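You operate a simulated robot arm through the tools that you are given. There is no shell and no other tool. Be economical: measure what you need, move in short steps, check, and stop when the job is done.

Carry out the task below with a simulated two-armed robot. There is one attempt and no reset: what you move stays moved.

## Task
Put the amber tall bottle on the third shelf from the bottom of the orange rack away on the low shelf of the reject rack. Take the blue seals box and leave it on the second shelf from the bottom of the blue rack. Take the sponge from the third shelf from the bottom of the teal rack and leave it on the red tray. Take the small divider from the second shelf from the bottom of the teal rack and put it on the top shelf of the orange rack. The order is free. Set down upright: amber tall bottle, blue seals box.

It is judged by the outcome, as a careful person would: the job done as asked, and still so three seconds after it is handed in. It fails if anything else is knocked over, pushed out of place, dropped, spilled or broken. A push-on lid holds only when it is set on centred and level and pressed home; a screw cap is set on level and turned clockwise until tight.

## Robot
Two 7-joint arms with two-finger parallel grippers on one trunk, on a base that drives. Base frame: it is fixed to the floor where the robot stands at the start and does not move with it; the origin is under the middle of the robot, x ahead of it, y to its left, z up. Lengths are in m, angles in degrees, forces in N, time in s.
The left shoulder is at the start at [0.05, 0.177, 1.029], the right one opposite. With the tool pointing down near the work surface each hand reaches from about 0.22 to 0.7 m from the robot's upright axis, wherever it stands, measured 20 degrees to its own side. Places, roughly: blue seals box [-1.5, -0.5, 1.25]; low shelf of the reject rack [-1.4, 7.7, 0.3]; red tray [-2, -0.75, 1.25]; second shelf of the blue rack [0.6, 1.3, 0.7]; small divider (18x12x7 cm) [-2, -0.6, 0.8]; sponge (7x10x5 cm) [-1.8, -0.5, 1.2]; top shelf of the orange rack [0.6, 0.3, 1.6]. Payload 3.43 kg a hand.
The tool frame of a hand sits at the grasp point between the pads (the TCP): z along the fingers, y along the line on which they close. The tips reach 0.034 m beyond it. The gripper opens to 0.128 m. The fingers are 0.024 m wide and 0.012 m thick; the gripper's body (0.048 by 0.13 m) begins 0.096 m behind the TCP.
Orientation is that of the tool frame in the base frame, as a unit quaternion [w, x, y, z]. With the fingers straight down and closing along the base's y, the tool's x points along the base's -x, its y along +y and its z along -z.

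## Interface
- The arms move only by the tool apply_moves. It takes "left_rows", "right_rows" or both (then of equal length, played together; a hand with none holds still); each is a list of rows, each an object of numbers (a shift or turn left out is 0, a gripper value left out holds the last): "gripper": the opening, from 0 (shut) to 1 (fully open); "tx", "ty", "tz": the shift along the tool's x, y, z in m; "ax", "ay", "az": the turn, a rotation vector about the tool's x, y, z in degrees. In form: [{"gripper": .., "tx": .., "ty": .., "tz": .., "ax": .., "ay": .., "az": ..}, ...]. A call has 1 to 20 rows; each row is the pose to reach, as a shift and turn from the pose commanded when the call began, along the tool's axes at that moment. A row lasts 0.2 s, in which the tool goes at most 0.05 m and 8.6 degrees; a call with a longer step from one row to the next is refused whole, and so is a gripper value outside its range. A pose out of reach is approached as far as the arm can. The call stops where the force on the tool passes 40 N (or 10 N more than at its start, if that is more) or the arm is blocked; 0.2 s more then pass. Each finger travels about 0.108 m/s and halts on what it meets, pressing with about 45 N; the grip force reading is that of the motor and also rises with nothing between the fingers. The clock runs only during rows and for 0.2 s after the last one: add rows that repeat a pose to give the fingers time. It gives the time, the measured TCP pose, the force on the tool (base axes), the opening and the grip force at its end, in the units of the frame above (readings bear some noise), with the torque about the TCP (base axes, N m) and any sound that the robot's microphone picked up.
- Cameras (640 x 400 px; columns grow to the right, rows downward): "scene" is now at [0.1602, 0.0166, 1.242]; the picture's right is [0.22, -0.98, 0.00], its down [-0.06, -0.01, -1.00] and it looks along [0.97, 0.22, -0.06] (base axes); focal length 214 px, centre (320, 200). "left" rides on the left gripper at [0.076, 0.011, -0.16] in its tool frame; the picture's right is [-0.15, 0.99, 0.00], its down [-0.88, -0.13, -0.46] and it looks along [-0.45, -0.07, 0.89] (tool axes); focal length 234 px, centre (320, 200). "right" rides on the right gripper at [0.076, -0.011, -0.16] in its tool frame; the picture's right is [0.15, 0.99, 0.00], its down [-0.88, 0.13, -0.46] and it looks along [-0.45, 0.07, 0.89] (tool axes); focal length 234 px, centre (320, 200). There is no depth. A picture from a camera that has moved, and an enlarged one, comes with that camera's place and axes in the base frame and with its lens.
- capture(camera): a new picture of that camera. The clock stands still meanwhile.
- lift_body(by): slides the trunk up (or, below 0, down) by that many m; the arms and the scene camera ride with it, the base frame stays. It gives what a move gives, with no picture.
- drive_base(legs): drives the robot by 1 to 6 legs, each [ahead, turn to the left] in m and degrees, along the robot's own axes; the way and the turn of a leg run together, so that a leg with both is an arc; at most 1.5 m and 180 degrees a leg. The arms and the cameras ride along, it lands a little off, and it stops where it bumps. It gives what a move gives.
- aim_head(pan, tilt): turns the head with the scene camera to pan (to the left, within 80 degrees either way) and tilt (down, from -29 to 69), counted from straight ahead of the robot. It gives what a move gives.
- inspect(camera, box): a new picture of the part [left, top, right, bottom] of that camera's present view, enlarged. The clock stands still meanwhile.
- close_job(): hands the job in; it is judged then, once.

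Go step by step. Nothing tells you exact positions but the pictures and the camera data: compare them with the known pose of the tool, close in by small moves and look again before you grip or let go. The budget is 165 turns and 118 pictures, counting those below and the enlarged ones. Unless the task says otherwise, let go and move clear before handing in, and close with one line.

The tools are called after ">>>" as a command line: name --argument value ..., lists and objects as JSON in quotes. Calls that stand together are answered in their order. apply_moves: Moves the arms, as the interface text tells. Its arguments: {"type":"object","properties":{"left_rows":{"type":"array","items":{"type":"object","properties":{"gripper":{"type":"number"},"tx":{"type":"number"},"ty":{"type":"number"},"tz":{"type":"number"},"ax":{"type":"number"},"ay":{"type":"number"},"az":{"type":"number"}}}},"right_rows":{"type":"array","items":{"type":"object","properties":{"gripper":{"type":"number"},"tx":{"type":"number"},"ty":{"type":"number"},"tz":{"type":"number"},"ax":{"type":"number"},"ay":{"type":"number"},"az":{"type":"number"}}}}},"required":[]} The other tools are called the same way: lift_body (by) slides the trunk up or down; drive_base (legs) drives the base; aim_head (pan, tilt) turns the head that bears the scene camera; capture (camera) takes a picture; inspect (camera, box) takes an enlarged picture of a part of a camera's view; close_job () hands the job in.

At the start:

```text
time_s: 0.0
left_ee_pos: [0.3227, 0.1869, 1.0003]
left_tool_rot: [0.0, 0.0, 1.0, 0.0]
left_wrist_force: [-0.5, 0.2, -0.2]
left_moment: [-0.03, -0.02, 0.01]
left_width: 0.1279
left_finger_force: 0.1
right_ee_pos: [0.293, -0.0861, 1.0001]
right_tool_rot: [0.0, 0.0, 1.0, 0.0]
right_wrist_force: [0.6, -0.6, -0.2]
right_moment: [0.03, 0.04, 0.0]
right_width: 0.1281
right_finger_force: 0.1
trunk travel left (down, up): [-0.2, 0.201]
robot x, y, heading: [0.0003, -0.0015, 0.2]
head pan, tilt: [12.5, 3.3]
```

scene: 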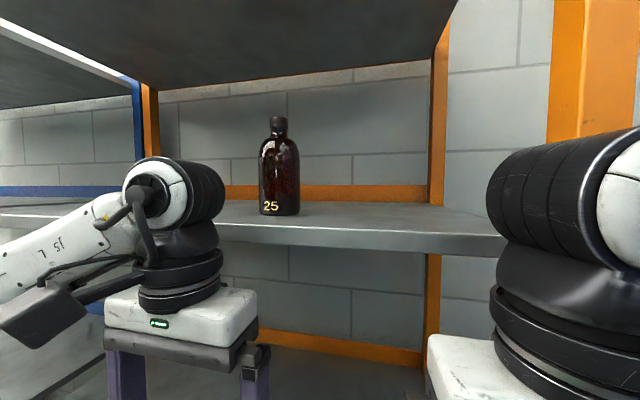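
right: 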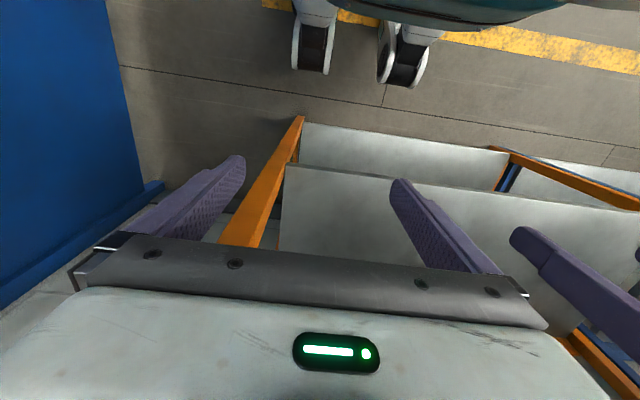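
left: 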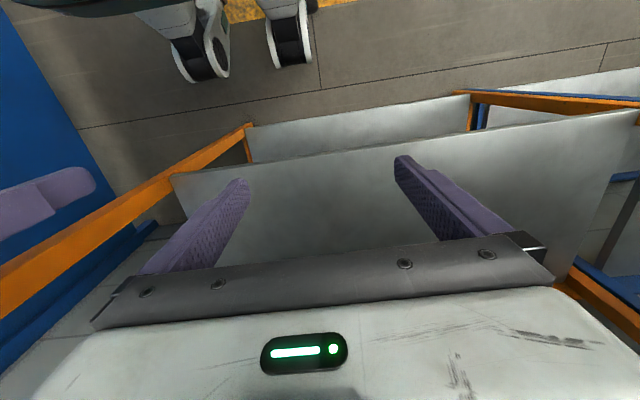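

I see the amber bottle on the orange rack ahead of me. I look around before moving.

>>> aim_head --pan 75 --tilt 10

>>> capture --camera "scene"

>>> aim_head --pan -75 --tilt 10

>>> capture --camera "scene"

>>> aim_head --pan 20 --tilt -20

>>> capture --camera "scene"

```text
time_s: 1.3
left_ee_pos: [0.3227, 0.1871, 1.0004]
left_tool_rot: [0.0, 0.0, 1.0, 0.0]
left_wrist_force: [0.3, 0.0, -0.1]
left_moment: [-0.03, -0.02, -0.03]
left_width: 0.1278
left_finger_force: 0.1
right_ee_pos: [0.2923, -0.0863, 0.9994]
right_tool_rot: [0.0, 0.0, 1.0, 0.0]
right_wrist_force: [0.5, -0.9, 1.0]
right_moment: [0.0, 0.02, 0.0]
right_width: 0.1278
right_finger_force: 0.0
trunk travel left (down, up): [-0.2, 0.201]
robot x, y, heading: [0.0005, 0.0043, 0.1]
head pan, tilt: [75.0, 10.0]
```

```text
114 pictures are left
camera scene: at [0.0952, 0.0867, 1.2312], right [0.97, -0.26, 0.0], down [-0.04, -0.17, -0.98], along [0.26, 0.95, -0.17], focal length 214 px, centre (320, 200)
```

scene: 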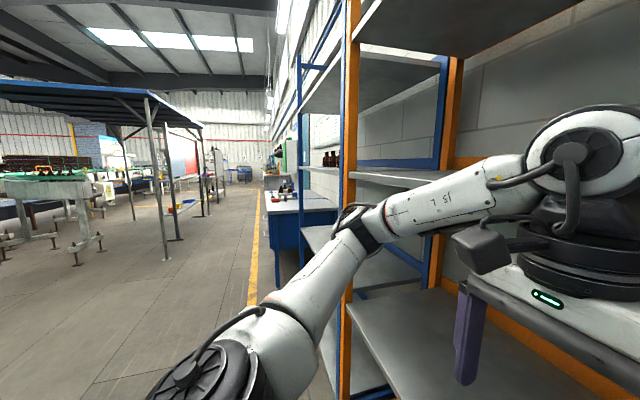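

```text
time_s: 3.7
left_ee_pos: [0.3219, 0.1874, 1.0002]
left_tool_rot: [0.0, -0.001, 1.0, 0.0]
left_wrist_force: [-0.7, -0.6, -1.0]
left_moment: [0.01, -0.03, -0.03]
left_width: 0.1281
left_finger_force: 0.0
right_ee_pos: [0.2928, -0.0853, 1.0006]
right_tool_rot: [0.0, 0.0, 1.0, 0.0]
right_wrist_force: [0.5, -0.8, 0.6]
right_moment: [0.01, 0.04, -0.03]
right_width: 0.1281
right_finger_force: 0.0
trunk travel left (down, up): [-0.2, 0.201]
robot x, y, heading: [0.0015, -0.002, 0.1]
head pan, tilt: [-75.0, 10.0]
```

```text
113 pictures are left
camera scene: at [0.0952, -0.0929, 1.2312], right [-0.97, -0.26, 0.0], down [-0.04, 0.17, -0.98], along [0.26, -0.95, -0.17], focal length 214 px, centre (320, 200)
```

scene: 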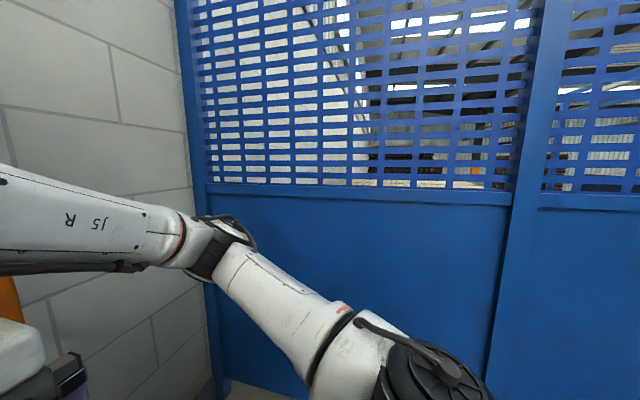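

```text
time_s: 5.4
left_ee_pos: [0.3226, 0.1869, 1.0005]
left_tool_rot: [-0.001, 0.0, 1.0, 0.0]
left_wrist_force: [0.1, 0.6, -0.7]
left_moment: [0.0, -0.04, -0.01]
left_width: 0.1279
left_finger_force: 0.1
right_ee_pos: [0.2925, -0.0871, 0.9999]
right_tool_rot: [0.0, 0.0, 1.0, 0.0]
right_wrist_force: [-0.2, -0.9, -0.3]
right_moment: [0.01, 0.0, -0.06]
right_width: 0.1279
right_finger_force: 0.0
trunk travel left (down, up): [-0.2, 0.201]
robot x, y, heading: [-0.0012, -0.0023, -0.2]
head pan, tilt: [20.0, -20.0]
```

```text
112 pictures are left
camera scene: at [0.1426, 0.0229, 1.2765], right [0.34, -0.94, 0.0], down [0.32, 0.12, -0.94], along [0.88, 0.32, 0.34], focal length 214 px, centre (320, 200)
```

scene: 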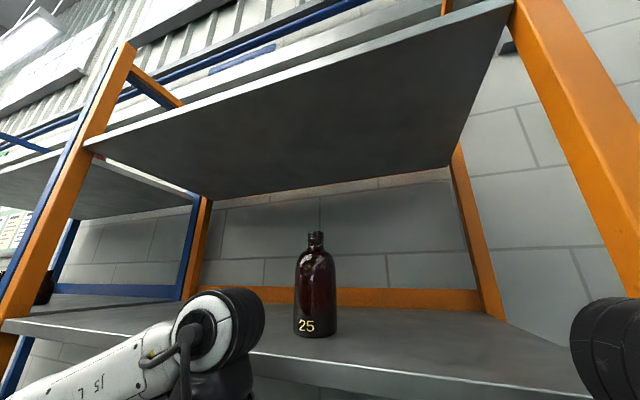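

The bottle stands at roughly (0.46, 0.15) on a shelf at z≈1.2. I back off a little and turn to survey the teal area behind me.

>>> drive_base --legs '[[-0.35, 0], [0, 100]]'

>>> aim_head --pan 60 --tilt 10

>>> capture --camera "scene"

>>> aim_head --pan 0 --tilt 10

>>> capture --camera "scene"

```text
time_s: 11.8
left_ee_pos: [-0.5845, 0.2843, 0.9995]
left_tool_rot: [0.0, 0.766, -0.643, -0.001]
left_wrist_force: [-0.2, -0.3, 0.4]
left_moment: [0.0, 0.02, 0.02]
left_width: 0.128
left_finger_force: 0.0
right_ee_pos: [-0.3109, 0.3021, 1.0003]
right_tool_rot: [0.0, 0.765, -0.644, 0.0]
right_wrist_force: [-0.7, 0.2, 0.1]
right_moment: [0.02, 0.0, -0.03]
right_width: 0.128
right_finger_force: 0.0
trunk travel left (down, up): [-0.2, 0.201]
robot x, y, heading: [-0.3466, -0.002, 99.8]
head pan, tilt: [20.0, -20.0]
```

```text
time_s: 12.9
left_ee_pos: [-0.5867, 0.2851, 1.0005]
left_tool_rot: [0.0, 0.766, -0.643, 0.0]
left_wrist_force: [0.1, 0.1, 0.2]
left_moment: [-0.01, 0.01, -0.02]
left_width: 0.1279
left_finger_force: 0.1
right_ee_pos: [-0.3122, 0.3025, 1.0007]
right_tool_rot: [0.0, 0.766, -0.643, 0.0]
right_wrist_force: [0.9, 0.2, 0.1]
right_moment: [-0.01, 0.0, 0.0]
right_width: 0.1282
right_finger_force: 0.0
trunk travel left (down, up): [-0.2, 0.201]
robot x, y, heading: [-0.3463, -0.0, 99.7]
head pan, tilt: [60.0, 10.0]
```

```text
111 pictures are left
camera scene: at [-0.444, 0.0974, 1.2313], right [0.34, 0.94, 0.0], down [0.16, -0.06, -0.98], along [-0.92, 0.34, -0.17], focal length 214 px, centre (320, 200)
```

scene: 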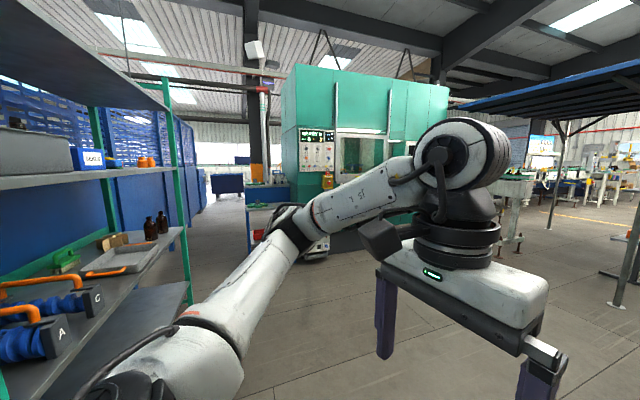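

```text
time_s: 14.2
left_ee_pos: [-0.5854, 0.2854, 1.0003]
left_tool_rot: [0.0, 0.766, -0.643, 0.0]
left_wrist_force: [-0.1, 0.7, -0.4]
left_moment: [0.02, -0.01, 0.0]
left_width: 0.128
left_finger_force: 0.2
right_ee_pos: [-0.3114, 0.3022, 0.9997]
right_tool_rot: [0.001, 0.765, -0.644, 0.001]
right_wrist_force: [-0.2, 0.4, 0.5]
right_moment: [0.03, 0.02, 0.0]
right_width: 0.1279
right_finger_force: 0.1
trunk travel left (down, up): [-0.2, 0.201]
robot x, y, heading: [-0.343, -0.0006, 99.8]
head pan, tilt: [0.0, 10.0]
```

```text
110 pictures are left
camera scene: at [-0.3728, 0.157, 1.2312], right [0.98, 0.17, 0.0], down [0.03, -0.17, -0.98], along [-0.17, 0.97, -0.17], focal length 214 px, centre (320, 200)
```

scene: 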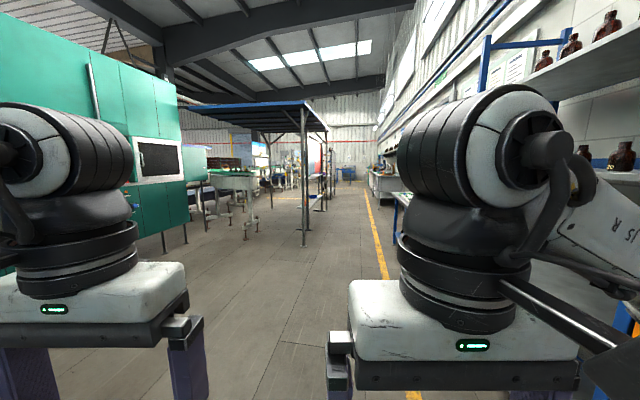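

The teal rack runs along the blue partition and opens toward +y. I drive in front of it and turn to face it.

>>> drive_base --legs '[[0.35, 0], [0, 80], [1.2, 0], [0, 90]]'

>>> capture --camera "scene"

>>> aim_head --pan 0 --tilt 40

>>> capture --camera "scene"

```text
time_s: 29.4
left_ee_pos: [-1.3987, -0.0068, 1.0006]
left_tool_rot: [0.0, 0.701, 0.713, 0.0]
left_wrist_force: [1.2, -0.5, 0.1]
left_moment: [-0.01, 0.0, 0.0]
left_width: 0.1281
left_finger_force: 0.0
right_ee_pos: [-1.6724, 0.0197, 0.9992]
right_tool_rot: [0.001, 0.701, 0.714, 0.0]
right_wrist_force: [0.1, -0.7, -0.2]
right_moment: [0.0, 0.01, 0.03]
right_width: 0.1279
right_finger_force: 0.0
trunk travel left (down, up): [-0.2, 0.201]
robot x, y, heading: [-1.5942, 0.3072, -89.0]
head pan, tilt: [0.0, 10.0]
```

```text
109 pictures are left
camera scene: at [-1.587, 0.1471, 1.2312], right [-1.0, -0.02, 0.0], down [0.0, 0.17, -0.98], along [0.02, -0.98, -0.17], focal length 214 px, centre (320, 200)
```

scene: 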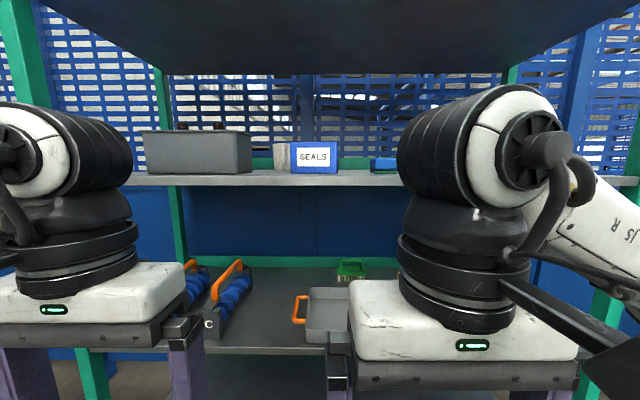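

```text
time_s: 30.4
left_ee_pos: [-1.3987, -0.0055, 1.0]
left_tool_rot: [0.0, 0.701, 0.713, 0.0]
left_wrist_force: [0.5, -0.3, 0.5]
left_moment: [0.0, -0.02, -0.02]
left_width: 0.128
left_finger_force: 0.0
right_ee_pos: [-1.6719, 0.0191, 0.9999]
right_tool_rot: [0.0, 0.7, 0.714, 0.001]
right_wrist_force: [0.5, 0.3, -0.4]
right_moment: [0.0, -0.01, 0.0]
right_width: 0.1279
right_finger_force: 0.0
trunk travel left (down, up): [-0.2, 0.201]
robot x, y, heading: [-1.5905, 0.3128, -89.2]
head pan, tilt: [0.0, 40.0]
```

```text
108 pictures are left
camera scene: at [-1.5872, 0.155, 1.1836], right [-1.0, -0.02, 0.0], down [-0.01, 0.64, -0.77], along [0.01, -0.77, -0.64], focal length 214 px, centre (320, 200)
```

scene: 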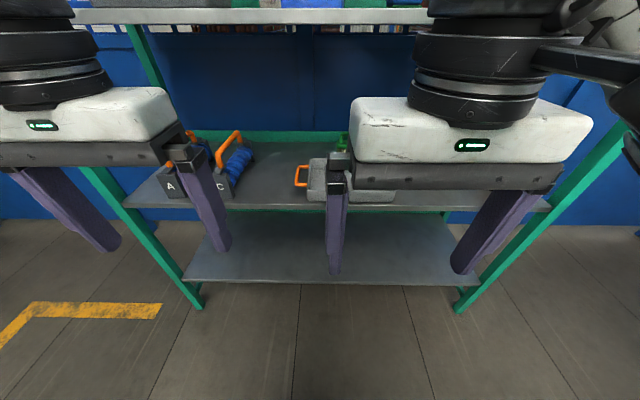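

The teal rack's front is at y≈-0.37, with shelf 3 at z≈1.19 and shelf 2 at z≈0.7. My arms block the view, so I raise the trunk and move further along −x.

>>> lift_body --by 0.2

>>> drive_base --legs '[[0, -91], [0.22, 0], [0, 90]]'

>>> aim_head --pan 0 --tilt 20

>>> capture --camera "scene"

>>> capture --camera "right"

```text
time_s: 32.5
left_ee_pos: [-1.3981, -0.0068, 1.1999]
left_tool_rot: [0.001, 0.701, 0.713, -0.001]
left_wrist_force: [0.5, 0.0, -0.4]
left_moment: [-0.03, 0.0, 0.02]
left_width: 0.128
left_finger_force: 0.1
right_ee_pos: [-1.6727, 0.0201, 1.199]
right_tool_rot: [-0.001, 0.7, 0.714, 0.0]
right_wrist_force: [0.1, -0.3, 0.4]
right_moment: [0.01, -0.02, -0.04]
right_width: 0.128
right_finger_force: 0.1
trunk travel left (down, up): [-0.4, 0.001]
robot x, y, heading: [-1.5866, 0.3137, -89.2]
head pan, tilt: [0.0, 40.0]
```

```text
time_s: 41.9
left_ee_pos: [-1.6156, -0.0085, 1.2007]
left_tool_rot: [0.001, 0.696, 0.718, -0.001]
left_wrist_force: [-0.7, 0.2, 0.6]
left_moment: [-0.02, 0.04, 0.0]
left_width: 0.128
left_finger_force: 0.0
right_ee_pos: [-1.8885, 0.0139, 1.1998]
right_tool_rot: [0.0, 0.697, 0.717, 0.0]
right_wrist_force: [-0.4, -0.2, 0.0]
right_moment: [-0.02, -0.03, 0.03]
right_width: 0.1281
right_finger_force: 0.2
trunk travel left (down, up): [-0.4, 0.001]
robot x, y, heading: [-1.8127, 0.3066, -88.2]
head pan, tilt: [0.0, 40.0]
```

```text
time_s: 42.7
left_ee_pos: [-1.6156, -0.0072, 1.1992]
left_tool_rot: [0.001, 0.696, 0.718, 0.0]
left_wrist_force: [0.4, 0.1, -0.2]
left_moment: [0.0, -0.03, 0.03]
left_width: 0.128
left_finger_force: 0.1
right_ee_pos: [-1.8895, 0.0131, 1.1992]
right_tool_rot: [0.0, 0.697, 0.718, 0.0]
right_wrist_force: [0.2, 0.1, 0.0]
right_moment: [0.02, -0.03, 0.01]
right_width: 0.1281
right_finger_force: 0.1
trunk travel left (down, up): [-0.4, 0.001]
robot x, y, heading: [-1.8134, 0.308, -88.5]
head pan, tilt: [0.0, 20.0]
```

```text
107 pictures are left
camera scene: at [-1.8059, 0.1422, 1.4149], right [-1.0, -0.03, 0.0], down [-0.01, 0.34, -0.94], along [0.03, -0.94, -0.34], focal length 214 px, centre (320, 200)
```

scene: 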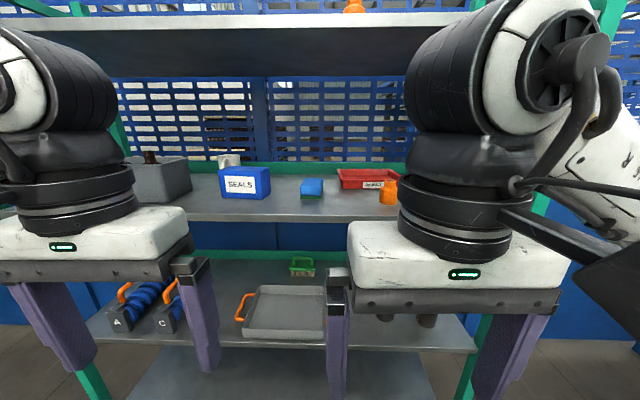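

```text
106 pictures are left
camera right: at [-1.9024, 0.0882, 1.3596], right [0.98, 0.18, 0.0], down [0.16, -0.88, 0.46], along [0.08, -0.45, -0.89], focal length 234 px, centre (320, 200)
```

right: 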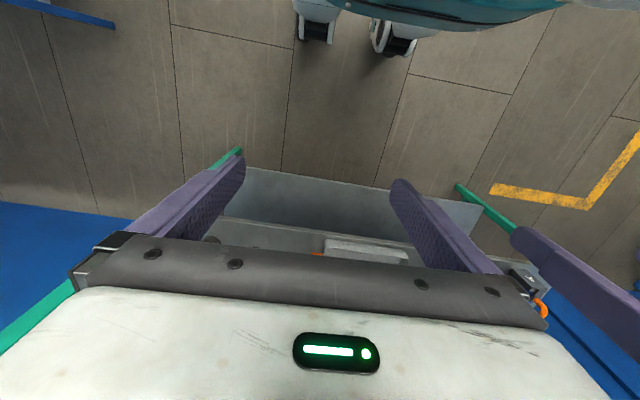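

>>> inspect --camera "scene" --box '[110, 130, 430, 340]'

```text
1.90 times, centred on (270, 235) of scene
camera zoom: at [-1.8059, 0.1422, 1.4149], right [-1.0, -0.03, 0.0], down [-0.01, 0.34, -0.94], along [0.03, -0.94, -0.34], focal length 408 px, centre (415, 133)
```

zoom: 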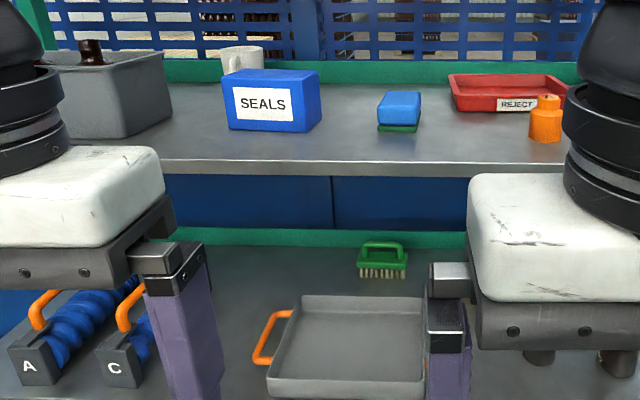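

The sponge is at about (-1.755, -0.55), the SEALS box at about (-1.52, -0.55), and the red REJECT tray at about (-1.96, -0.73) with an orange bottle in front of it. I pitch both hands 45° forward and raise them.

>>> apply_moves --left_rows '[{"ay": -7.5, "tz": -0.02}, {"ay": -15, "tz": -0.04}, {"ay": -22.5, "tz": -0.06}, {"ay": -30, "tz": -0.08}, {"ay": -37.5, "tz": -0.1}, {"ay": -45, "tz": -0.12}, {"ay": -45, "tz": -0.12}]' --right_rows '[{"ay": -7.5, "tz": -0.02}, {"ay": -15, "tz": -0.04}, {"ay": -22.5, "tz": -0.06}, {"ay": -30, "tz": -0.08}, {"ay": -37.5, "tz": -0.1}, {"ay": -45, "tz": -0.12}, {"ay": -45, "tz": -0.12}]'

>>> capture --camera "scene"

>>> capture --camera "right"

```text
time_s: 44.3
left_ee_pos: [-1.616, -0.0093, 1.3189]
left_tool_rot: [0.275, 0.643, 0.663, -0.267]
left_wrist_force: [0.1, 0.2, 0.2]
left_moment: [-0.02, 0.01, -0.01]
left_width: 0.1282
left_finger_force: 0.1
right_ee_pos: [-1.8886, 0.0134, 1.32]
right_tool_rot: [0.274, 0.644, 0.663, -0.266]
right_wrist_force: [0.3, 0.0, -0.5]
right_moment: [-0.01, -0.02, 0.0]
right_width: 0.1281
right_finger_force: 0.2
trunk travel left (down, up): [-0.4, 0.001]
robot x, y, heading: [-1.819, 0.3084, -88.5]
head pan, tilt: [0.0, 20.0]
```

```text
104 pictures are left
camera scene: at [-1.8059, 0.1416, 1.4148], right [-1.0, -0.03, 0.0], down [-0.01, 0.34, -0.94], along [0.03, -0.94, -0.34], focal length 214 px, centre (320, 200)
```

scene: 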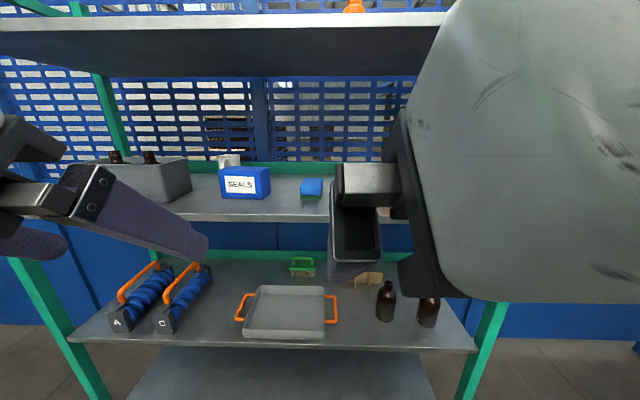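

```text
103 pictures are left
camera right: at [-1.9046, 0.179, 1.3789], right [0.99, 0.13, -0.1], down [0.14, -0.3, 0.95], along [0.09, -0.95, -0.31], focal length 234 px, centre (320, 200)
```

right: 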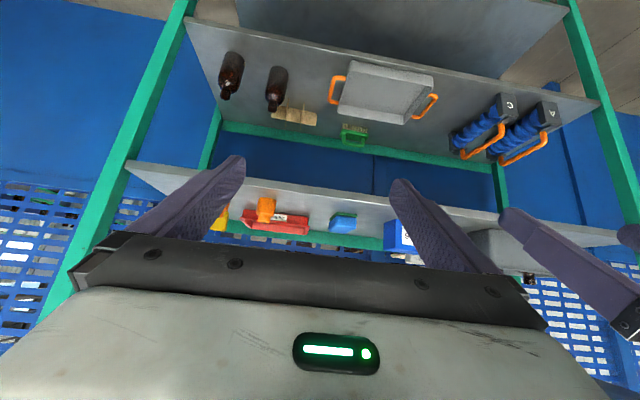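

The divider is the beige slatted wooden piece on shelf 2 beside the two amber bottles. Triangulation puts the sponge at (-1.752, -0.57, 1.20). I drive forward 0.3 m.

>>> drive_base --legs '[[0.3, 0]]'

>>> capture --camera "scene"

>>> capture --camera "right"

```text
time_s: 46.4
left_ee_pos: [-1.6078, -0.3116, 1.3192]
left_tool_rot: [0.274, 0.644, 0.662, -0.267]
left_wrist_force: [-0.2, -1.0, -0.4]
left_moment: [-0.03, -0.04, -0.03]
left_width: 0.128
left_finger_force: 0.1
right_ee_pos: [-1.88, -0.2884, 1.3195]
right_tool_rot: [0.274, 0.644, 0.663, -0.267]
right_wrist_force: [0.0, -0.4, -0.5]
right_moment: [-0.01, 0.03, -0.01]
right_width: 0.128
right_finger_force: 0.1
trunk travel left (down, up): [-0.4, 0.001]
robot x, y, heading: [-1.8039, 0.0068, -88.3]
head pan, tilt: [0.0, 20.0]
```

```text
102 pictures are left
camera scene: at [-1.7975, -0.1605, 1.4149], right [-1.0, -0.03, 0.0], down [-0.01, 0.34, -0.94], along [0.03, -0.94, -0.34], focal length 214 px, centre (320, 200)
```

scene: 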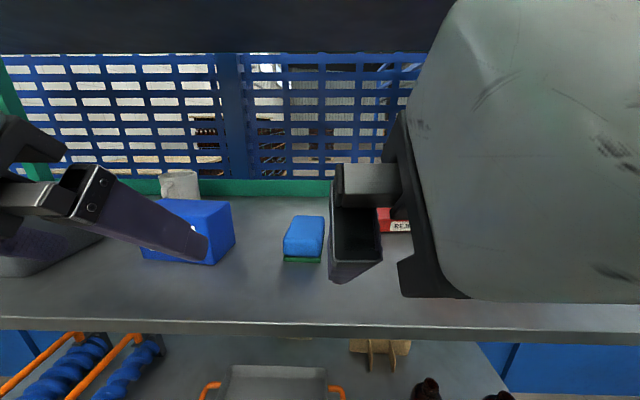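

```text
101 pictures are left
camera right: at [-1.8962, -0.123, 1.379], right [0.99, 0.13, -0.1], down [0.14, -0.3, 0.94], along [0.09, -0.95, -0.31], focal length 234 px, centre (320, 200)
```

right: 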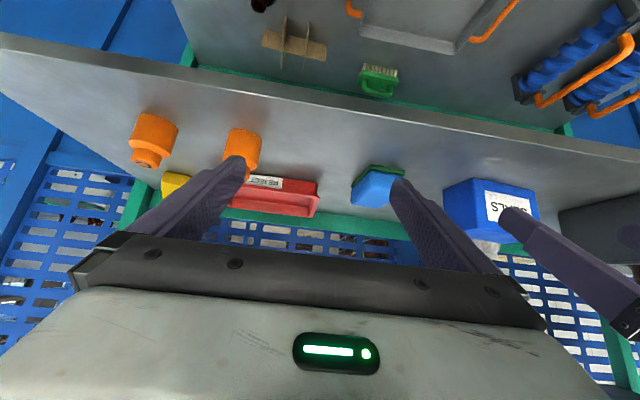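

The sponge spans y -0.49 to -0.59 at x≈-1.754. I shift the left hand aside and bring the right hand to a pre-grasp in front of the sponge.

>>> apply_moves --left_rows '[{"ty": 0.05}, {"ty": 0.1}, {"ty": 0.1}, {"ty": 0.1}, {"ty": 0.1}, {"ty": 0.1}, {"ty": 0.1}]' --right_rows '[{}, {"ty": 0.03}, {"ty": 0.07}, {"ty": 0.12}, {"ty": 0.12, "tx": -0.035, "tz": 0.035}, {"ty": 0.12, "tx": -0.07, "tz": 0.07}, {"ty": 0.12, "tx": -0.106, "tz": 0.106}]'

>>> capture --camera "scene"

>>> capture --camera "right"

```text
refused: row 7 steps farther than a row can; nothing moved
```

```text
100 pictures are left
camera scene: at [-1.7975, -0.1605, 1.4149], right [-1.0, -0.03, 0.0], down [-0.01, 0.34, -0.94], along [0.03, -0.94, -0.34], focal length 214 px, centre (320, 200)
```

scene: 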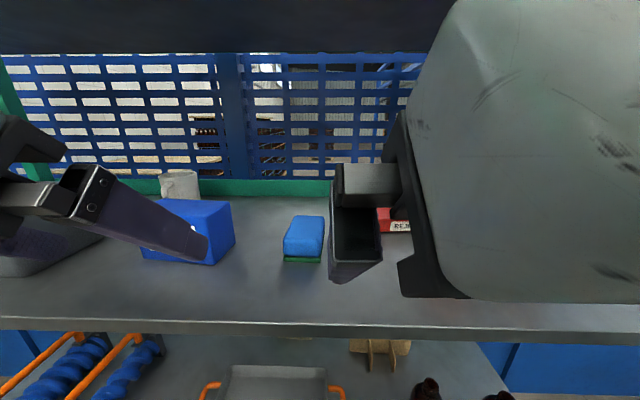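

```text
99 pictures are left
camera right: at [-1.8962, -0.123, 1.379], right [0.99, 0.13, -0.1], down [0.14, -0.3, 0.94], along [0.09, -0.95, -0.31], focal length 234 px, centre (320, 200)
```

right: 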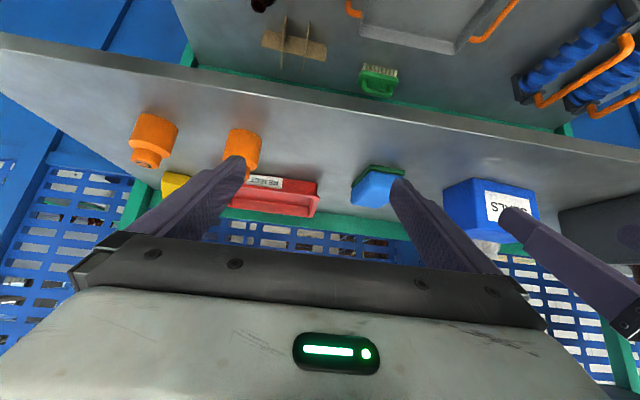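

The right wrist would come close to the head if it worked in the middle, so I relocate the base to x≈-1.62 to put the sponge in front of the right arm.

>>> drive_base --legs '[[-0.35, 0], [0, 88.5], [0.19, 0], [0, -90], [0.35, 0]]'

>>> capture --camera "scene"

>>> capture --camera "right"

```text
time_s: 59.4
left_ee_pos: [-1.4276, -0.3144, 1.3189]
left_tool_rot: [0.272, 0.649, 0.657, -0.269]
left_wrist_force: [-0.1, -0.8, -0.6]
left_moment: [0.02, 0.01, -0.01]
left_width: 0.128
left_finger_force: 0.2
right_ee_pos: [-1.7026, -0.2856, 1.3195]
right_tool_rot: [0.272, 0.649, 0.658, -0.269]
right_wrist_force: [0.7, -0.1, 0.7]
right_moment: [0.03, 0.03, -0.01]
right_width: 0.1279
right_finger_force: 0.1
trunk travel left (down, up): [-0.4, 0.001]
robot x, y, heading: [-1.6185, 0.0071, -89.0]
head pan, tilt: [0.0, 20.0]
```

```text
98 pictures are left
camera scene: at [-1.6161, -0.1596, 1.4149], right [-1.0, -0.01, 0.0], down [0.0, 0.34, -0.94], along [0.01, -0.94, -0.34], focal length 214 px, centre (320, 200)
```

scene: 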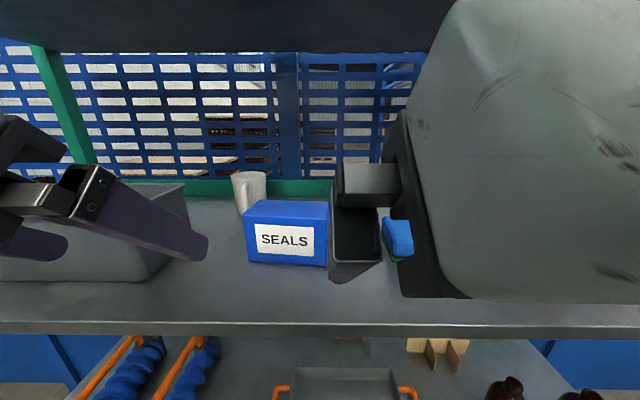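

```text
97 pictures are left
camera right: at [-1.7141, -0.1205, 1.379], right [0.99, 0.12, -0.1], down [0.13, -0.3, 0.94], along [0.08, -0.95, -0.31], focal length 234 px, centre (320, 200)
```

right: 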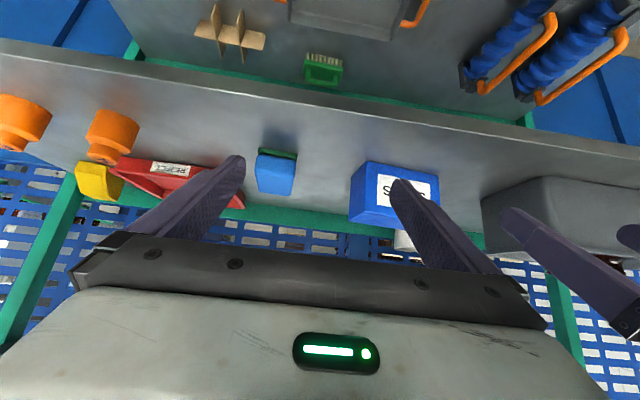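

Box measures ~14×7×9.5 cm; sponge confirmed near (-1.758, -0.54). I move the right hand to the pre-grasp over it.

>>> apply_moves --right_rows '[{"ty": -0.015, "tx": -0.03, "tz": 0.03}, {"ty": -0.03, "tx": -0.06, "tz": 0.06}, {"ty": -0.045, "tx": -0.09, "tz": 0.09}, {"ty": -0.06, "tx": -0.12, "tz": 0.12}, {"ty": -0.06, "tx": -0.12, "tz": 0.12}]'

>>> capture --camera "scene"

>>> capture --camera "right"

```text
time_s: 60.5
left_ee_pos: [-1.4287, -0.3139, 1.3192]
left_tool_rot: [0.272, 0.649, 0.658, -0.268]
left_wrist_force: [0.2, 0.6, -0.6]
left_moment: [0.0, 0.01, -0.02]
left_width: 0.1279
left_finger_force: 0.0
right_ee_pos: [-1.7599, -0.4562, 1.3217]
right_tool_rot: [0.272, 0.649, 0.657, -0.27]
right_wrist_force: [-0.4, 0.9, 0.2]
right_moment: [0.02, 0.01, 0.01]
right_width: 0.1279
right_finger_force: 0.0
trunk travel left (down, up): [-0.4, 0.001]
robot x, y, heading: [-1.6244, 0.0055, -89.2]
head pan, tilt: [0.0, 20.0]
```

```text
96 pictures are left
camera scene: at [-1.6159, -0.1586, 1.415], right [-1.0, -0.01, 0.0], down [0.0, 0.34, -0.94], along [0.01, -0.94, -0.34], focal length 214 px, centre (320, 200)
```

scene: 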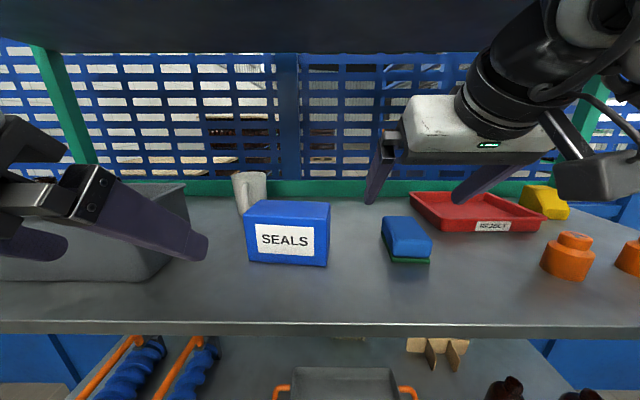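

```text
95 pictures are left
camera right: at [-1.7724, -0.2909, 1.3815], right [0.99, 0.12, -0.1], down [0.13, -0.3, 0.95], along [0.08, -0.95, -0.31], focal length 234 px, centre (320, 200)
```

right: 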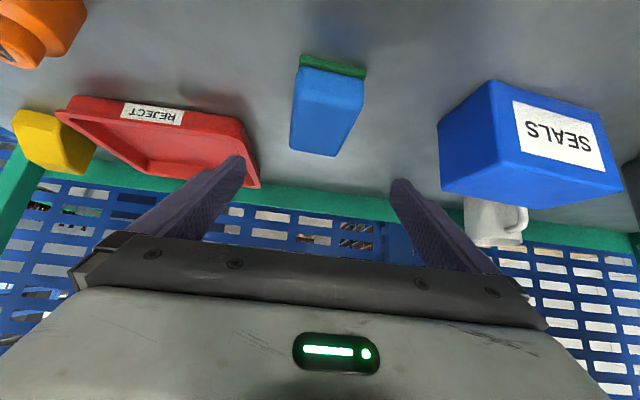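

The sponge lies centred between the right pads. I advance along the fingers, close, and lift.

>>> apply_moves --right_rows '[{"tz": 0.04, "tx": 0.006}, {"tz": 0.08, "tx": 0.012}, {"tz": 0.121, "tx": 0.018}, {"tz": 0.121, "tx": 0.018}, {"tz": 0.121, "tx": 0.018, "gripper": 0}, {"tz": 0.121, "tx": 0.018}, {"tz": 0.121, "tx": 0.018}, {"tz": 0.121, "tx": 0.018}]'

>>> capture --camera "right"

```text
time_s: 61.8
left_ee_pos: [-1.4295, -0.3114, 1.3191]
left_tool_rot: [0.271, 0.65, 0.657, -0.269]
left_wrist_force: [-0.1, -0.2, 0.0]
left_moment: [0.04, 0.0, -0.03]
left_width: 0.128
left_finger_force: 0.1
right_ee_pos: [-1.763, -0.5309, 1.2327]
right_tool_rot: [0.277, 0.651, 0.65, -0.278]
right_wrist_force: [-7.1, 3.7, 13.0]
right_moment: [0.01, 0.05, 0.19]
right_width: 0.0621
right_finger_force: 25.7
trunk travel left (down, up): [-0.4, 0.001]
robot x, y, heading: [-1.6217, 0.0056, -89.5]
head pan, tilt: [0.0, 20.0]
stopped in row 6 (right hand): the force on the tool passed its limit (the readings are from after the stop); the commanded pose is now the measured one
```

```text
94 pictures are left
camera right: at [-1.773, -0.3638, 1.2876], right [0.99, 0.1, -0.11], down [0.13, -0.28, 0.95], along [0.06, -0.96, -0.29], focal length 234 px, centre (320, 200)
```

right: 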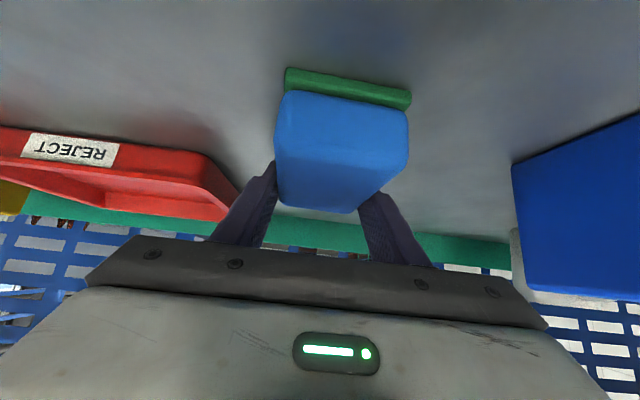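

The sponge is held (0.062 m). I lift it straight up.

>>> apply_moves --right_rows '[{"tz": -0.015, "tx": -0.015, "gripper": 0}, {"tz": -0.035, "tx": -0.035}, {"tz": -0.06, "tx": -0.06}, {"tz": -0.085, "tx": -0.085}, {"tz": -0.085, "tx": -0.085}]'

>>> capture --camera "right"

>>> capture --camera "scene"

```text
time_s: 63.0
left_ee_pos: [-1.4298, -0.3135, 1.3194]
left_tool_rot: [0.272, 0.65, 0.657, -0.269]
left_wrist_force: [-0.8, 0.0, -0.3]
left_moment: [-0.01, -0.01, -0.01]
left_width: 0.1278
left_finger_force: 0.0
right_ee_pos: [-1.7639, -0.5293, 1.3501]
right_tool_rot: [0.274, 0.652, 0.652, -0.275]
right_wrist_force: [0.0, -0.5, 0.7]
right_moment: [-0.02, 0.02, 0.01]
right_width: 0.0003
right_finger_force: 32.7
trunk travel left (down, up): [-0.4, 0.001]
robot x, y, heading: [-1.6184, 0.0088, -89.5]
head pan, tilt: [0.0, 20.0]
```

```text
93 pictures are left
camera right: at [-1.7744, -0.3628, 1.4068], right [0.99, 0.1, -0.11], down [0.13, -0.29, 0.95], along [0.07, -0.95, -0.3], focal length 234 px, centre (320, 200)
```

right: 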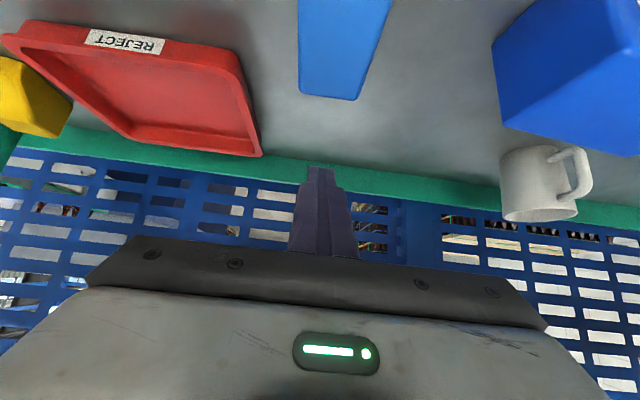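

```text
92 pictures are left
camera scene: at [-1.6167, -0.1591, 1.4149], right [-1.0, -0.01, 0.0], down [0.0, 0.34, -0.94], along [0.01, -0.94, -0.34], focal length 214 px, centre (320, 200)
```

scene: 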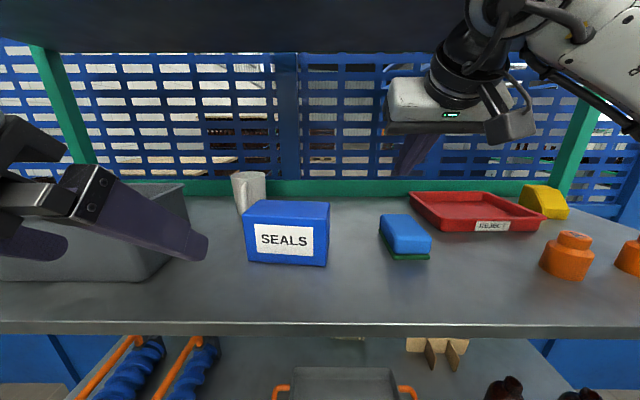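

The grip slipped; it had only caught the sponge's back top edge. The sponge is still in place, with its centre near y=-0.515 and the shelf at z≈1.193. I open, come down further forward on it, and check before closing.

>>> apply_moves --right_rows '[{"gripper": 1, "tz": -0.0226, "tx": 0.0226}, {"tz": -0.0226, "tx": 0.0226}, {"tz": -0.0226, "tx": 0.0226}, {"tz": 0.005, "tx": 0.05}, {"tz": 0.035, "tx": 0.08}, {"tz": 0.055, "tx": 0.1}, {"tz": 0.06, "tx": 0.105}, {"tz": 0.06, "tx": 0.105}]'

>>> capture --camera "right"

```text
time_s: 64.8
left_ee_pos: [-1.4304, -0.3124, 1.3197]
left_tool_rot: [0.272, 0.65, 0.656, -0.27]
left_wrist_force: [-0.4, -0.1, 0.1]
left_moment: [-0.02, 0.0, -0.02]
left_width: 0.128
left_finger_force: 0.0
right_ee_pos: [-1.7614, -0.4982, 1.2322]
right_tool_rot: [0.276, 0.651, 0.651, -0.276]
right_wrist_force: [-1.4, 0.7, 2.5]
right_moment: [-0.08, -0.06, 0.02]
right_width: 0.1281
right_finger_force: 0.1
trunk travel left (down, up): [-0.4, 0.001]
robot x, y, heading: [-1.6202, 0.0034, -89.6]
head pan, tilt: [0.0, 20.0]
```

```text
91 pictures are left
camera right: at [-1.7722, -0.333, 1.2887], right [0.99, 0.1, -0.11], down [0.13, -0.28, 0.95], along [0.07, -0.95, -0.29], focal length 234 px, centre (320, 200)
```

right: 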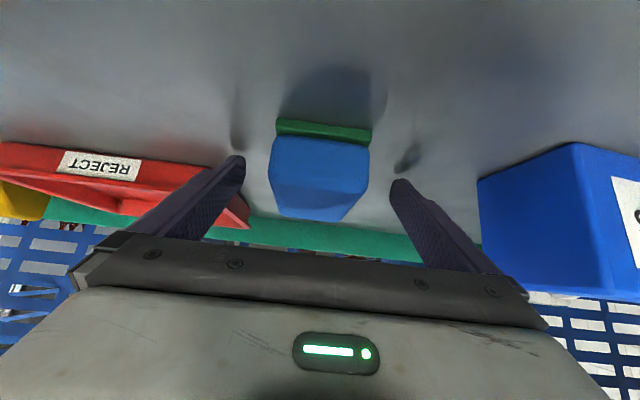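

The sponge now sits well between the pads, so I close.

>>> apply_moves --right_rows '[{"gripper": 0}, {}, {}, {}, {}, {}]'

>>> capture --camera "right"

```text
time_s: 66.2
left_ee_pos: [-1.4285, -0.3121, 1.3194]
left_tool_rot: [0.272, 0.65, 0.657, -0.27]
left_wrist_force: [-0.4, 0.5, 0.3]
left_moment: [0.03, -0.02, 0.02]
left_width: 0.128
left_finger_force: 0.0
right_ee_pos: [-1.7604, -0.4982, 1.2326]
right_tool_rot: [0.276, 0.651, 0.651, -0.276]
right_wrist_force: [4.3, 1.5, 4.9]
right_moment: [0.0, -0.28, 0.15]
right_width: 0.0608
right_finger_force: 45.6
trunk travel left (down, up): [-0.4, 0.001]
robot x, y, heading: [-1.6193, 0.0073, -89.3]
head pan, tilt: [0.0, 20.0]
```

```text
90 pictures are left
camera right: at [-1.7713, -0.3325, 1.2889], right [0.99, 0.1, -0.11], down [0.13, -0.29, 0.95], along [0.07, -0.95, -0.3], focal length 234 px, centre (320, 200)
```

right: 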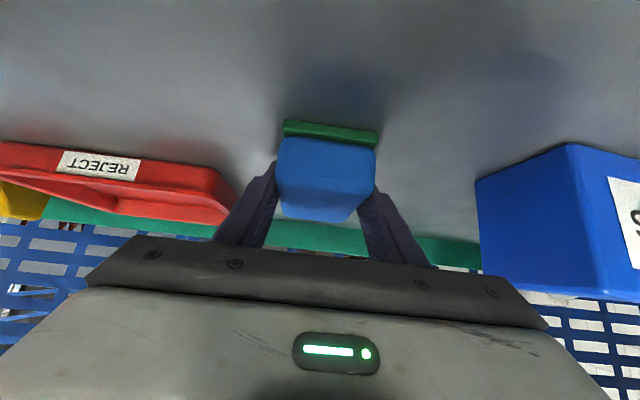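

Full grip force is on it. I lift slowly.

>>> apply_moves --right_rows '[{"tz": -0.007, "tx": -0.007}, {"tz": -0.02, "tx": -0.02}, {"tz": -0.04, "tx": -0.04}, {"tz": -0.06, "tx": -0.06}, {"tz": -0.08, "tx": -0.08}, {"tz": -0.08, "tx": -0.08}]'

>>> capture --camera "right"

>>> capture --camera "scene"

```text
time_s: 67.6
left_ee_pos: [-1.4301, -0.3126, 1.3199]
left_tool_rot: [0.272, 0.649, 0.657, -0.269]
left_wrist_force: [-0.2, 0.4, 0.3]
left_moment: [0.07, 0.01, 0.01]
left_width: 0.128
left_finger_force: 0.1
right_ee_pos: [-1.7618, -0.4993, 1.3459]
right_tool_rot: [0.275, 0.651, 0.651, -0.276]
right_wrist_force: [0.6, 0.5, -0.7]
right_moment: [0.02, 0.01, 0.01]
right_width: 0.0606
right_finger_force: 44.6
trunk travel left (down, up): [-0.4, 0.001]
robot x, y, heading: [-1.6189, 0.0075, -89.7]
head pan, tilt: [0.0, 20.0]
```

```text
89 pictures are left
camera right: at [-1.7731, -0.3316, 1.4023], right [0.99, 0.1, -0.11], down [0.13, -0.29, 0.95], along [0.07, -0.95, -0.3], focal length 234 px, centre (320, 200)
```

right: 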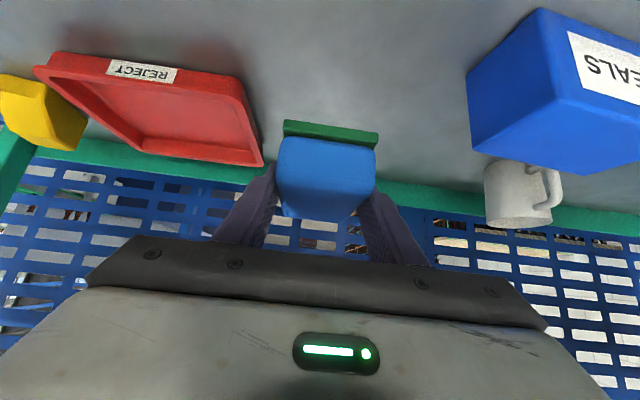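

```text
88 pictures are left
camera scene: at [-1.6167, -0.1591, 1.4149], right [-1.0, -0.01, 0.0], down [0.0, 0.34, -0.94], along [0.01, -0.94, -0.34], focal length 214 px, centre (320, 200)
```

scene: 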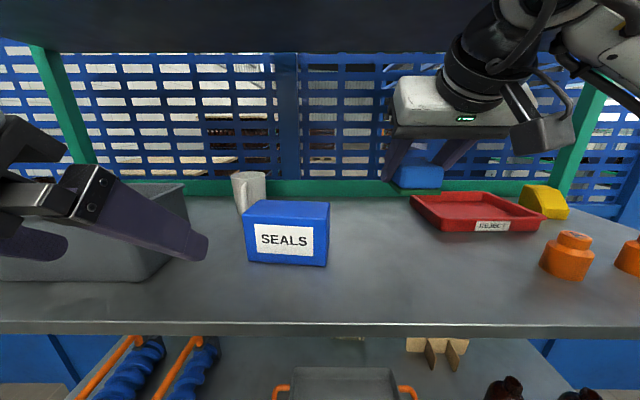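

The sponge is firmly held. The red tray spans x -1.85 to -2.08 and y -0.54 to -0.70. I carry the sponge over it while staying clear of the orange bottle.

>>> apply_moves --right_rows '[{"ty": -0.036, "tx": -0.0157, "tz": 0.0157}, {"ty": -0.072, "tx": -0.0314, "tz": 0.0314}, {"ty": -0.108, "tx": -0.0471, "tz": 0.0471}, {"ty": -0.144, "tx": -0.0628, "tz": 0.0628}, {"ty": -0.178, "tx": -0.0785, "tz": 0.0785}, {"ty": -0.178, "tx": -0.0785, "tz": 0.0785}, {"ty": -0.178, "tx": -0.0435, "tz": 0.1135}, {"ty": -0.178, "tx": -0.0435, "tz": 0.1135}]'

>>> capture --camera "right"

>>> aim_head --pan -40 --tilt 20

>>> capture --camera "scene"

```text
time_s: 69.4
left_ee_pos: [-1.4289, -0.3125, 1.3199]
left_tool_rot: [0.272, 0.65, 0.656, -0.27]
left_wrist_force: [1.4, 1.2, 0.3]
left_moment: [-0.01, 0.0, -0.01]
left_width: 0.1282
left_finger_force: 0.2
right_ee_pos: [-1.9362, -0.6098, 1.2957]
right_tool_rot: [0.275, 0.651, 0.652, -0.276]
right_wrist_force: [0.0, 0.1, 0.5]
right_moment: [0.0, 0.04, 0.02]
right_width: 0.0608
right_finger_force: 45.2
trunk travel left (down, up): [-0.4, 0.001]
robot x, y, heading: [-1.6167, 0.0065, -89.5]
head pan, tilt: [0.0, 20.0]
```

```text
87 pictures are left
camera right: at [-1.9481, -0.4422, 1.3524], right [0.99, 0.1, -0.11], down [0.13, -0.29, 0.95], along [0.07, -0.95, -0.3], focal length 234 px, centre (320, 200)
```

right: 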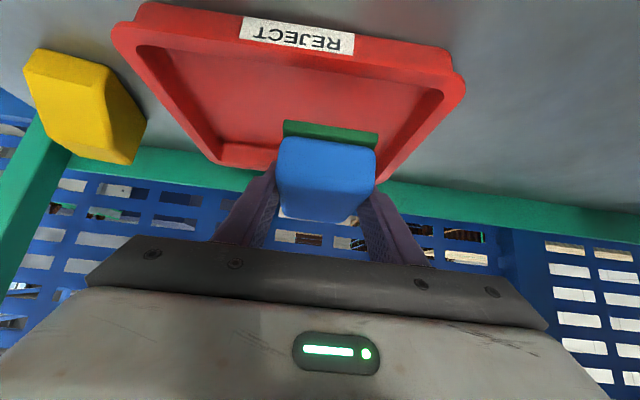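

```text
time_s: 70.5
left_ee_pos: [-1.4301, -0.3139, 1.319]
left_tool_rot: [0.271, 0.651, 0.656, -0.269]
left_wrist_force: [0.1, 0.9, -0.1]
left_moment: [0.0, -0.03, 0.01]
left_width: 0.128
left_finger_force: 0.0
right_ee_pos: [-1.9392, -0.6096, 1.2944]
right_tool_rot: [0.274, 0.652, 0.651, -0.276]
right_wrist_force: [-0.1, -0.1, -0.6]
right_moment: [-0.01, 0.0, -0.01]
right_width: 0.0609
right_finger_force: 45.5
trunk travel left (down, up): [-0.4, 0.001]
robot x, y, heading: [-1.618, 0.0065, -89.7]
head pan, tilt: [-40.0, 20.0]
```

```text
86 pictures are left
camera scene: at [-1.6766, -0.1378, 1.415], right [-0.77, 0.63, 0.0], down [0.22, 0.26, -0.94], along [-0.6, -0.73, -0.34], focal length 214 px, centre (320, 200)
```

scene: 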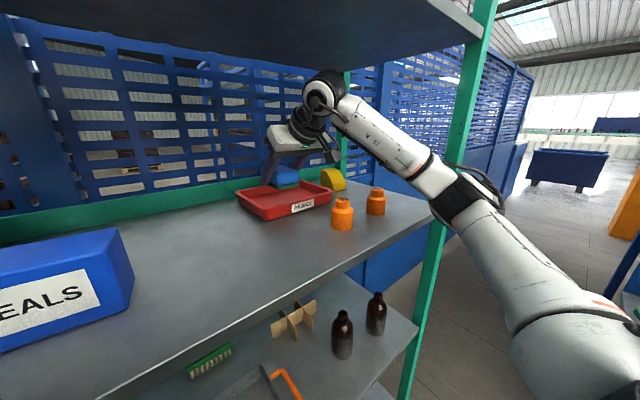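

The sponge is above the tray interior. I lower it in, nudging it slightly to centre, and release gently.

>>> apply_moves --right_rows '[{"ty": -0.007, "tz": 0.012, "tx": 0.005}, {"ty": -0.007, "tz": 0.028, "tx": 0.016}, {"ty": -0.007, "tz": 0.041, "tx": 0.027}, {"ty": -0.007, "tz": 0.041, "tx": 0.027}, {"ty": -0.007, "tz": 0.041, "tx": 0.027, "gripper": 0.78}, {"ty": -0.007, "tz": 0.041, "tx": 0.027}, {"ty": -0.007, "tz": 0.041, "tx": 0.027}]'

>>> capture --camera "right"

```text
time_s: 72.1
left_ee_pos: [-1.4294, -0.3137, 1.3192]
left_tool_rot: [0.272, 0.65, 0.657, -0.27]
left_wrist_force: [-0.1, -0.2, -0.7]
left_moment: [-0.01, 0.02, 0.02]
left_width: 0.128
left_finger_force: 0.1
right_ee_pos: [-1.9472, -0.6207, 1.2496]
right_tool_rot: [0.275, 0.651, 0.651, -0.276]
right_wrist_force: [0.1, -0.6, 0.1]
right_moment: [0.02, 0.02, 0.04]
right_width: 0.0998
right_finger_force: 0.1
trunk travel left (down, up): [-0.4, 0.001]
robot x, y, heading: [-1.6198, 0.0074, -89.4]
head pan, tilt: [-40.0, 20.0]
```

```text
85 pictures are left
camera right: at [-1.9567, -0.454, 1.3068], right [0.99, 0.1, -0.11], down [0.13, -0.29, 0.95], along [0.07, -0.95, -0.3], focal length 234 px, centre (320, 200)
```

right: 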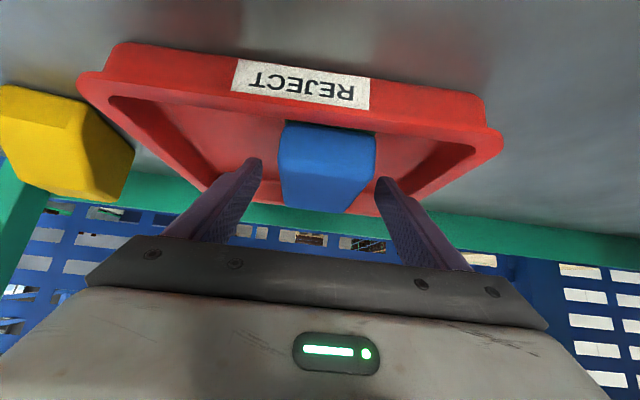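

The sponge rests in the tray. I back the right hand out along its approach and up.

>>> apply_moves --right_rows '[{"tz": -0.03}, {"tz": -0.07}, {"tz": -0.11}, {"tz": -0.11, "ty": 0.04}, {"tz": -0.14, "tx": 0.03, "ty": 0.06}, {"tz": -0.17, "tx": 0.06, "ty": 0.08}, {"tz": -0.2, "tx": 0.09, "ty": 0.1}, {"tz": -0.22, "tx": 0.11, "ty": 0.1}]'

>>> capture --camera "scene"

>>> capture --camera "left"

```text
time_s: 73.9
left_ee_pos: [-1.4301, -0.3125, 1.3187]
left_tool_rot: [0.272, 0.65, 0.657, -0.269]
left_wrist_force: [0.0, 0.4, 0.1]
left_moment: [0.03, 0.01, -0.03]
left_width: 0.128
left_finger_force: 0.0
right_ee_pos: [-1.8455, -0.3832, 1.3224]
right_tool_rot: [0.276, 0.651, 0.651, -0.275]
right_wrist_force: [1.4, -0.3, 0.4]
right_moment: [-0.02, 0.0, -0.03]
right_width: 0.0999
right_finger_force: 0.1
trunk travel left (down, up): [-0.4, 0.001]
robot x, y, heading: [-1.6192, 0.0073, -89.6]
head pan, tilt: [-40.0, 20.0]
```

```text
84 pictures are left
camera scene: at [-1.677, -0.1371, 1.415], right [-0.77, 0.63, 0.0], down [0.22, 0.26, -0.94], along [-0.6, -0.73, -0.34], focal length 214 px, centre (320, 200)
```

scene: 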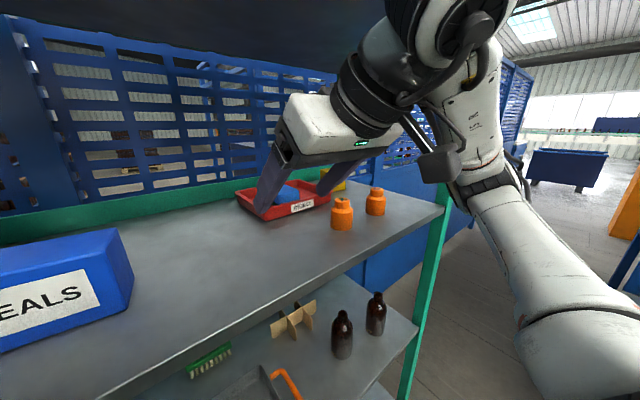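

```text
83 pictures are left
camera left: at [-1.4199, -0.1466, 1.3774], right [0.99, -0.09, 0.1], down [-0.13, -0.3, 0.94], along [-0.06, -0.95, -0.31], focal length 234 px, centre (320, 200)
```

left: 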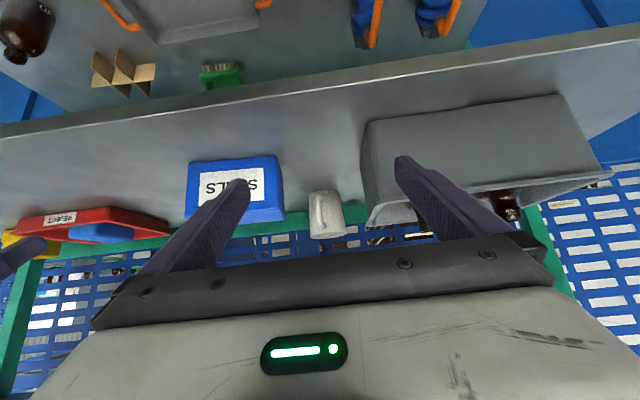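

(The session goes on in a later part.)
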